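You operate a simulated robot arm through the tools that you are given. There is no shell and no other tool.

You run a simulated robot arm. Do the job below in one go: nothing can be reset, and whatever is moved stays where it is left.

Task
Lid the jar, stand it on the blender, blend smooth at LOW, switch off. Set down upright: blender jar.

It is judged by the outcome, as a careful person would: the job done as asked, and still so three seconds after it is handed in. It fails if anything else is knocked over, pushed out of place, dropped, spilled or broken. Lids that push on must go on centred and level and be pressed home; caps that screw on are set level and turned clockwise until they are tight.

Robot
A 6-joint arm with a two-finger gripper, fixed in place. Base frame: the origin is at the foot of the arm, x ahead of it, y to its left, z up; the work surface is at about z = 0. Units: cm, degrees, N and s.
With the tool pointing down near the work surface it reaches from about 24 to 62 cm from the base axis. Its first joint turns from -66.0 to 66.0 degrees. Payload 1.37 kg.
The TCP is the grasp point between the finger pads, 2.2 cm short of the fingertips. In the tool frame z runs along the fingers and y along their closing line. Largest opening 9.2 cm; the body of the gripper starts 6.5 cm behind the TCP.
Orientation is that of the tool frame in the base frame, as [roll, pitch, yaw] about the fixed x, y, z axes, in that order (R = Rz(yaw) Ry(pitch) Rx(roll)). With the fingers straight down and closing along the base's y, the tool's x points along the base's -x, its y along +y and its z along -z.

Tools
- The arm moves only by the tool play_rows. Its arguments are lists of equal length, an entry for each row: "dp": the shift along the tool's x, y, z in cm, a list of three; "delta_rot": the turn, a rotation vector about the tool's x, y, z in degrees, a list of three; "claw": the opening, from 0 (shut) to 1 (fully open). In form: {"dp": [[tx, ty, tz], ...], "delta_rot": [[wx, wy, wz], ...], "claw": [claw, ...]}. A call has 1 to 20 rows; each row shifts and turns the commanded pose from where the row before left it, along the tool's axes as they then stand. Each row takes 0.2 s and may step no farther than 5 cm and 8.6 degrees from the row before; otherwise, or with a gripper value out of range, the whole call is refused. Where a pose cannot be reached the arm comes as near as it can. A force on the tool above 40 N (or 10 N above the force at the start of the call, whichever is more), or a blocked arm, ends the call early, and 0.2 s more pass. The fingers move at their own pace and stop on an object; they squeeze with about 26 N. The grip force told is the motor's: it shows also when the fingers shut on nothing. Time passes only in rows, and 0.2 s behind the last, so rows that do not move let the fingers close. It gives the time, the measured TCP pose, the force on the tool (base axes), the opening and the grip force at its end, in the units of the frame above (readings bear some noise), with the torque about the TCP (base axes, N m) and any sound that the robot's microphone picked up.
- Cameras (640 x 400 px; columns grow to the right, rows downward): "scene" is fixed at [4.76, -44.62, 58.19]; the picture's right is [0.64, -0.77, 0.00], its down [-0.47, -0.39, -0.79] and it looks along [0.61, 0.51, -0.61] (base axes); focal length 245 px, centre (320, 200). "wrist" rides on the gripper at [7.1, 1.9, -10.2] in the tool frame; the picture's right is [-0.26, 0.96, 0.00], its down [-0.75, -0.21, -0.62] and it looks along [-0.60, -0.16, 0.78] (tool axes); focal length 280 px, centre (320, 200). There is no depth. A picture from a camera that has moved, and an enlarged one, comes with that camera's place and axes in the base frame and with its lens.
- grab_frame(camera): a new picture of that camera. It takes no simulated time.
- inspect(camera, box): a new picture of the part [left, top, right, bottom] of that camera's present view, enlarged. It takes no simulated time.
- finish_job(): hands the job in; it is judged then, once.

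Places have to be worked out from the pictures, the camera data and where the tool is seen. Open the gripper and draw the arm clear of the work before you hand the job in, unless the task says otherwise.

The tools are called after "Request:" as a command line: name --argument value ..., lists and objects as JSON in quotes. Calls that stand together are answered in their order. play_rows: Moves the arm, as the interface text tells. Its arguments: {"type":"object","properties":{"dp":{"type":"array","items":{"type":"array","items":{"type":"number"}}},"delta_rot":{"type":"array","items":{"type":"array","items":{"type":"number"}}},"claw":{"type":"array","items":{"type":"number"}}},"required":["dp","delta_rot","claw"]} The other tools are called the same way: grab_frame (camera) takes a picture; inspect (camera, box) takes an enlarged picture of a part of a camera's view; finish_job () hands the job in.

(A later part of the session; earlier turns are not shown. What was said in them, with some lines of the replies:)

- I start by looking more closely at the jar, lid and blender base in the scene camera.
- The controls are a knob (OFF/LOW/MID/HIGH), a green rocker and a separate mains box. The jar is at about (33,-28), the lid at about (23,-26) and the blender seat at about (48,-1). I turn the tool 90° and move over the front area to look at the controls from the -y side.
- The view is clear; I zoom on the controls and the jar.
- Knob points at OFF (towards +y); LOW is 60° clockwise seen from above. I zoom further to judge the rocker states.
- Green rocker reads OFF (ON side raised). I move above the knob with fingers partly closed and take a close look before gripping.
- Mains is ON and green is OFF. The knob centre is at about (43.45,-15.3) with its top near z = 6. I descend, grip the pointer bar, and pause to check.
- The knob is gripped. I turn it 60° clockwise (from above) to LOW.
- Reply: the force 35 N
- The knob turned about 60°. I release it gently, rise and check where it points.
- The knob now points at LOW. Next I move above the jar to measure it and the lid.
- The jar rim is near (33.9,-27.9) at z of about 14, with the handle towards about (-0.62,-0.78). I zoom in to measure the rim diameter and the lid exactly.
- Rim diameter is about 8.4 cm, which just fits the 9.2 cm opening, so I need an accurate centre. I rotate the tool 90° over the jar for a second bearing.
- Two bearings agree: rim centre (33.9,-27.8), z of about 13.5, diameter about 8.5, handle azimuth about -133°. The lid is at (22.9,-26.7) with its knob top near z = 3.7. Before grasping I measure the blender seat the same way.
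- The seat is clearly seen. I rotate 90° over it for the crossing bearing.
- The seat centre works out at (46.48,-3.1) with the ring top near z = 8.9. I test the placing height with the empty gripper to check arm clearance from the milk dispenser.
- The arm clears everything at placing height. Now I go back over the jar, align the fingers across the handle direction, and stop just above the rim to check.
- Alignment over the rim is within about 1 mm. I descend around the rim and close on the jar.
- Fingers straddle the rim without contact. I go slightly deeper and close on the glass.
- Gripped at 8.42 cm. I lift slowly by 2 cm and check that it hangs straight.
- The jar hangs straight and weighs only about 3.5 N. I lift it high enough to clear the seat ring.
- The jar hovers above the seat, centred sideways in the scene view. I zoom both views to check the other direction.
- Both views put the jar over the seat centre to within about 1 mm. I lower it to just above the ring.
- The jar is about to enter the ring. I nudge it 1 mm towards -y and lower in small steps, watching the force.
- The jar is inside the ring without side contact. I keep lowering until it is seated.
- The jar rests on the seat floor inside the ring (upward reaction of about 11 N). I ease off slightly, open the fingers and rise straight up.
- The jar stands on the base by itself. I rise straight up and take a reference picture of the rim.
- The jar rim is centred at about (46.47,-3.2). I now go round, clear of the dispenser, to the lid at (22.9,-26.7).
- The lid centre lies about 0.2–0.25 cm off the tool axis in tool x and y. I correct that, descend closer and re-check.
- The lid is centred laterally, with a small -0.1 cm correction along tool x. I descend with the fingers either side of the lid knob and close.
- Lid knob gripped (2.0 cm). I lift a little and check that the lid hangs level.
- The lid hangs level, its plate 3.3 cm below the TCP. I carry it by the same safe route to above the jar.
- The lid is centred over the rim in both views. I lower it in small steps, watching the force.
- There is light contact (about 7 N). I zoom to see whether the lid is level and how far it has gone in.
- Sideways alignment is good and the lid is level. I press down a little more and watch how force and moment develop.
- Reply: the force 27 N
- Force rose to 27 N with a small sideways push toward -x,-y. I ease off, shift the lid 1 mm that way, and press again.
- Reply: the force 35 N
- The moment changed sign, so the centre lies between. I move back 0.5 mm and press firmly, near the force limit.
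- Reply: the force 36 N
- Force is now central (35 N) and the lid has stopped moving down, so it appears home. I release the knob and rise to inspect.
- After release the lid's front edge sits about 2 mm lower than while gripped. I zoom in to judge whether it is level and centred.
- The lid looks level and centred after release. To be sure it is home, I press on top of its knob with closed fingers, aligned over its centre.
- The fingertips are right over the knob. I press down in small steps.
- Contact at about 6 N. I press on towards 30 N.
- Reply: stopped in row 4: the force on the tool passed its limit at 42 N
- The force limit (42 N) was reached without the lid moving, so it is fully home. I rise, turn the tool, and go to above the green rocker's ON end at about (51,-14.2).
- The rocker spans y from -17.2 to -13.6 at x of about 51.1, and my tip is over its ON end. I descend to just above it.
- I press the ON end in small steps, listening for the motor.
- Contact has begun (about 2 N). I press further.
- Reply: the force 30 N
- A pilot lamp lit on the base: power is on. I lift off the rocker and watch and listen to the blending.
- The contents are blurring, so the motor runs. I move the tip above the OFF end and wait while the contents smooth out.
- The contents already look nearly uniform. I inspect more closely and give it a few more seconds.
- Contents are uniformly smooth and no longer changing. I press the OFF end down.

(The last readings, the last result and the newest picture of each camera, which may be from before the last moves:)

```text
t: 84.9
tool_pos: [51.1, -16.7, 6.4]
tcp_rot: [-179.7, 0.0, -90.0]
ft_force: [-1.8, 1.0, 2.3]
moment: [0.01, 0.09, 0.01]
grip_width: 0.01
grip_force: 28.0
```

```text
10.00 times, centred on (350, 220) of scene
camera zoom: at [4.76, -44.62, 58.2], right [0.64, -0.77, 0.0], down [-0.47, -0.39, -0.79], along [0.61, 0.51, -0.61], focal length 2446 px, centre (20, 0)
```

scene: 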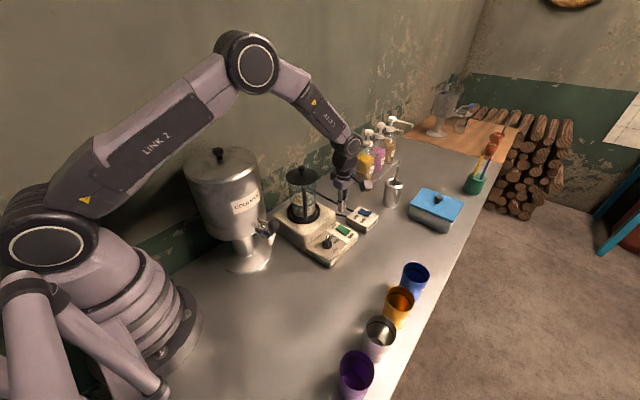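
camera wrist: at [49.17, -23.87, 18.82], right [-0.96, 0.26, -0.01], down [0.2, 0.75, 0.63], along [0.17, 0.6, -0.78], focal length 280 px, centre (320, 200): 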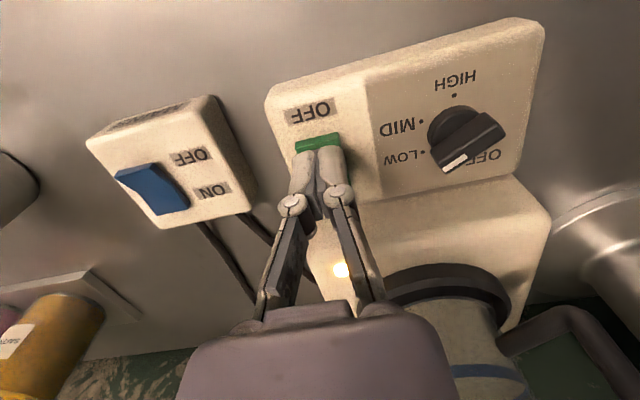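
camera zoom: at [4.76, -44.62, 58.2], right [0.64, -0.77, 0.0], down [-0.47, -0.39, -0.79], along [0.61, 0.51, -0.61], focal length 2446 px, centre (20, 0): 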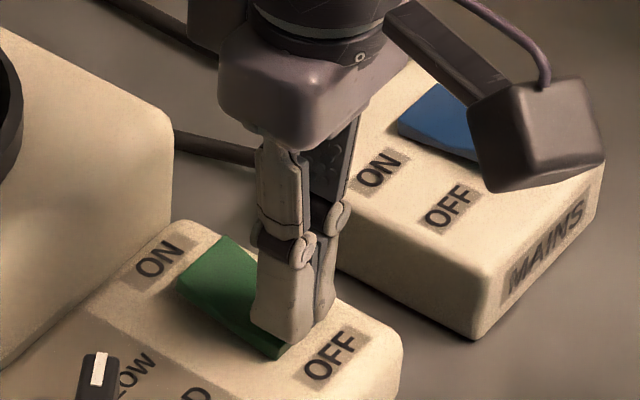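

The lamp went out and the rocker is back to OFF. I rise clear and check everything.

Request:
play_rows --dp '[[0, 0, -1], [0, 0, -3], [0, 0, -4], [0, 0, -4], [0, 0, -4], [0, 0, -4], [0, 0, -4], [2.5, 0, -2], [3, 0, 0], [0, 0, 0]]' --delta_rot '[[0, 0, 0], [0, 0, 0], [0, 0, 0], [0, 0, 0], [0, 0, 0], [0, 0, 0], [0, 0, 0], [0, 0, 0], [0, 0, 0], [0, 0, 0]]' --claw '[0, 0, 0, 0, 0, 0.3, 0.6, 1, 1, 1]'

Request:
grab_frame --camera "scene"

Request:
inspect --camera "scene" --box '[270, 150, 382, 250]'

Request:
grab_frame --camera "wrist"

```text
t: 87.1
tool_pos: [50.79, -22.35, 32.38]
tcp_rot: [-179.7, 0.0, -90.0]
ft_force: [-0.9, 0.2, 0.0]
moment: [-0.01, -0.02, -0.03]
grip_width: 9.19
grip_force: 0.1
```

```text
taken
```

scene: 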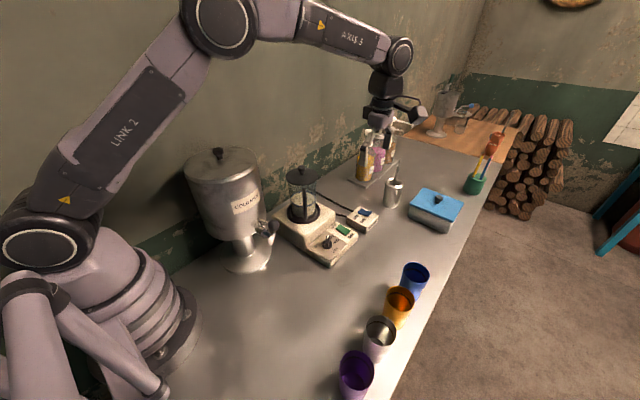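

```text
4.00 times, centred on (326, 200) of scene
camera zoom: at [4.76, -44.62, 58.19], right [0.64, -0.77, 0.0], down [-0.47, -0.39, -0.79], along [0.61, 0.51, -0.61], focal length 978 px, centre (296, 200)
```

zoom: 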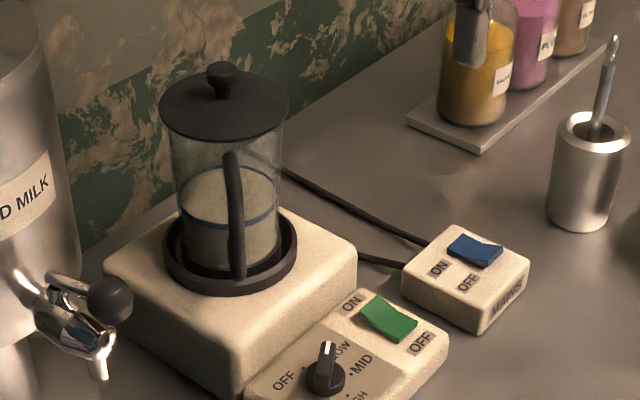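

```text
taken
camera wrist: at [48.99, -29.36, 42.46], right [-0.96, 0.26, -0.01], down [0.2, 0.75, 0.63], along [0.17, 0.6, -0.78], focal length 280 px, centre (320, 200)
```

wrist: 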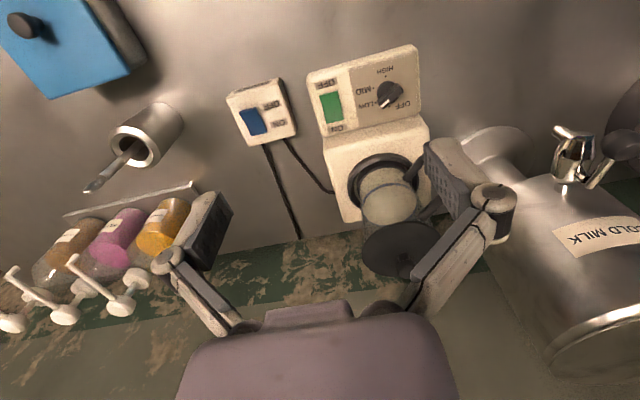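

Everything stands as it should; I take a last close look at the lid and seat before handing in.

Request:
inspect --camera "scene" --box '[280, 160, 340, 200]'

Request:
inspect --camera "wrist" --box '[320, 140, 460, 290]'

Request:
inspect --camera "scene" --box '[310, 200, 382, 250]'

```text
10.00 times, centred on (310, 180) of scene
camera zoom: at [4.76, -44.62, 58.19], right [0.64, -0.77, 0.0], down [-0.47, -0.39, -0.79], along [0.61, 0.51, -0.61], focal length 2446 px, centre (420, 400)
```

zoom: 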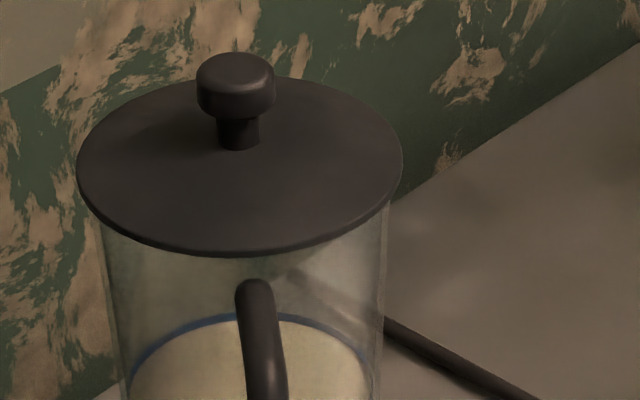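

```text
2.67 times, centred on (390, 215) of wrist
camera zoom: at [48.99, -29.36, 42.46], right [-0.96, 0.26, -0.01], down [0.2, 0.75, 0.63], along [0.17, 0.6, -0.78], focal length 748 px, centre (133, 160)
```

zoom: 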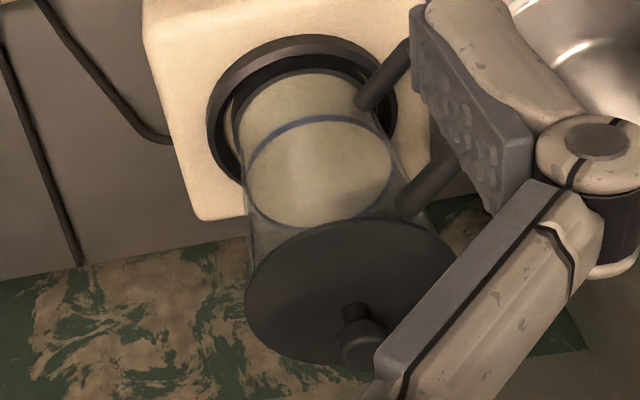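

```text
8.00 times, centred on (346, 225) of scene
camera zoom: at [4.76, -44.62, 58.19], right [0.64, -0.77, 0.0], down [-0.47, -0.39, -0.79], along [0.61, 0.51, -0.61], focal length 1956 px, centre (112, 0)
```

zoom: 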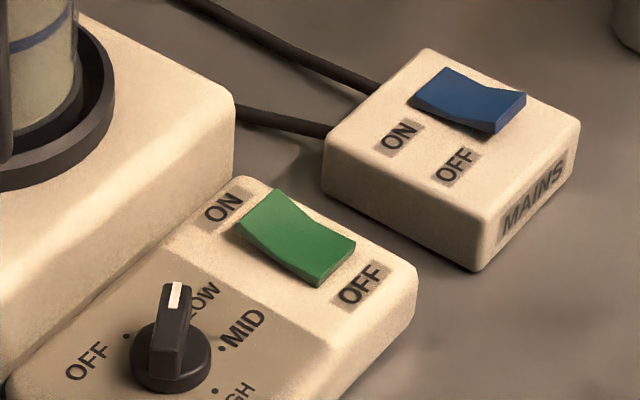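

The jar is lidded and stands upright in the blender seat. The contents are smooth, the rocker is OFF with the lamp out, and the gripper is open and clear. I hand the job in.

Request:
finish_job

```text
The job is handed in.
```

The job is handed in: the jar is lidded and upright on the blender. It was blended at LOW until the contents looked uniformly smooth, then switched off.

- **Order:** I stood the jar on the blender before lidding it, because the open gripper (9.2 cm) could not pass over the 9.1 cm lid. The lid was on and pressed home before the blender was switched on.
- **Lid:** It looks level and centred. I pressed on it until the force limit tripped at 42 N, and it did not move any further.
- **Blending:** The knob was turned to LOW before the green switch went on. The power lamp came on and the blender ran for about 7 to 8 seconds. The robot's microphone reported no sound, so I judged the running from the lamp and the contents.
- **Switched off:** The green switch is back at OFF and the lamp is out. I left the knob at LOW and the mains switch ON, as I found it.

Nothing else looked moved or spilled in the last pictures. The gripper is open and clear of the work.
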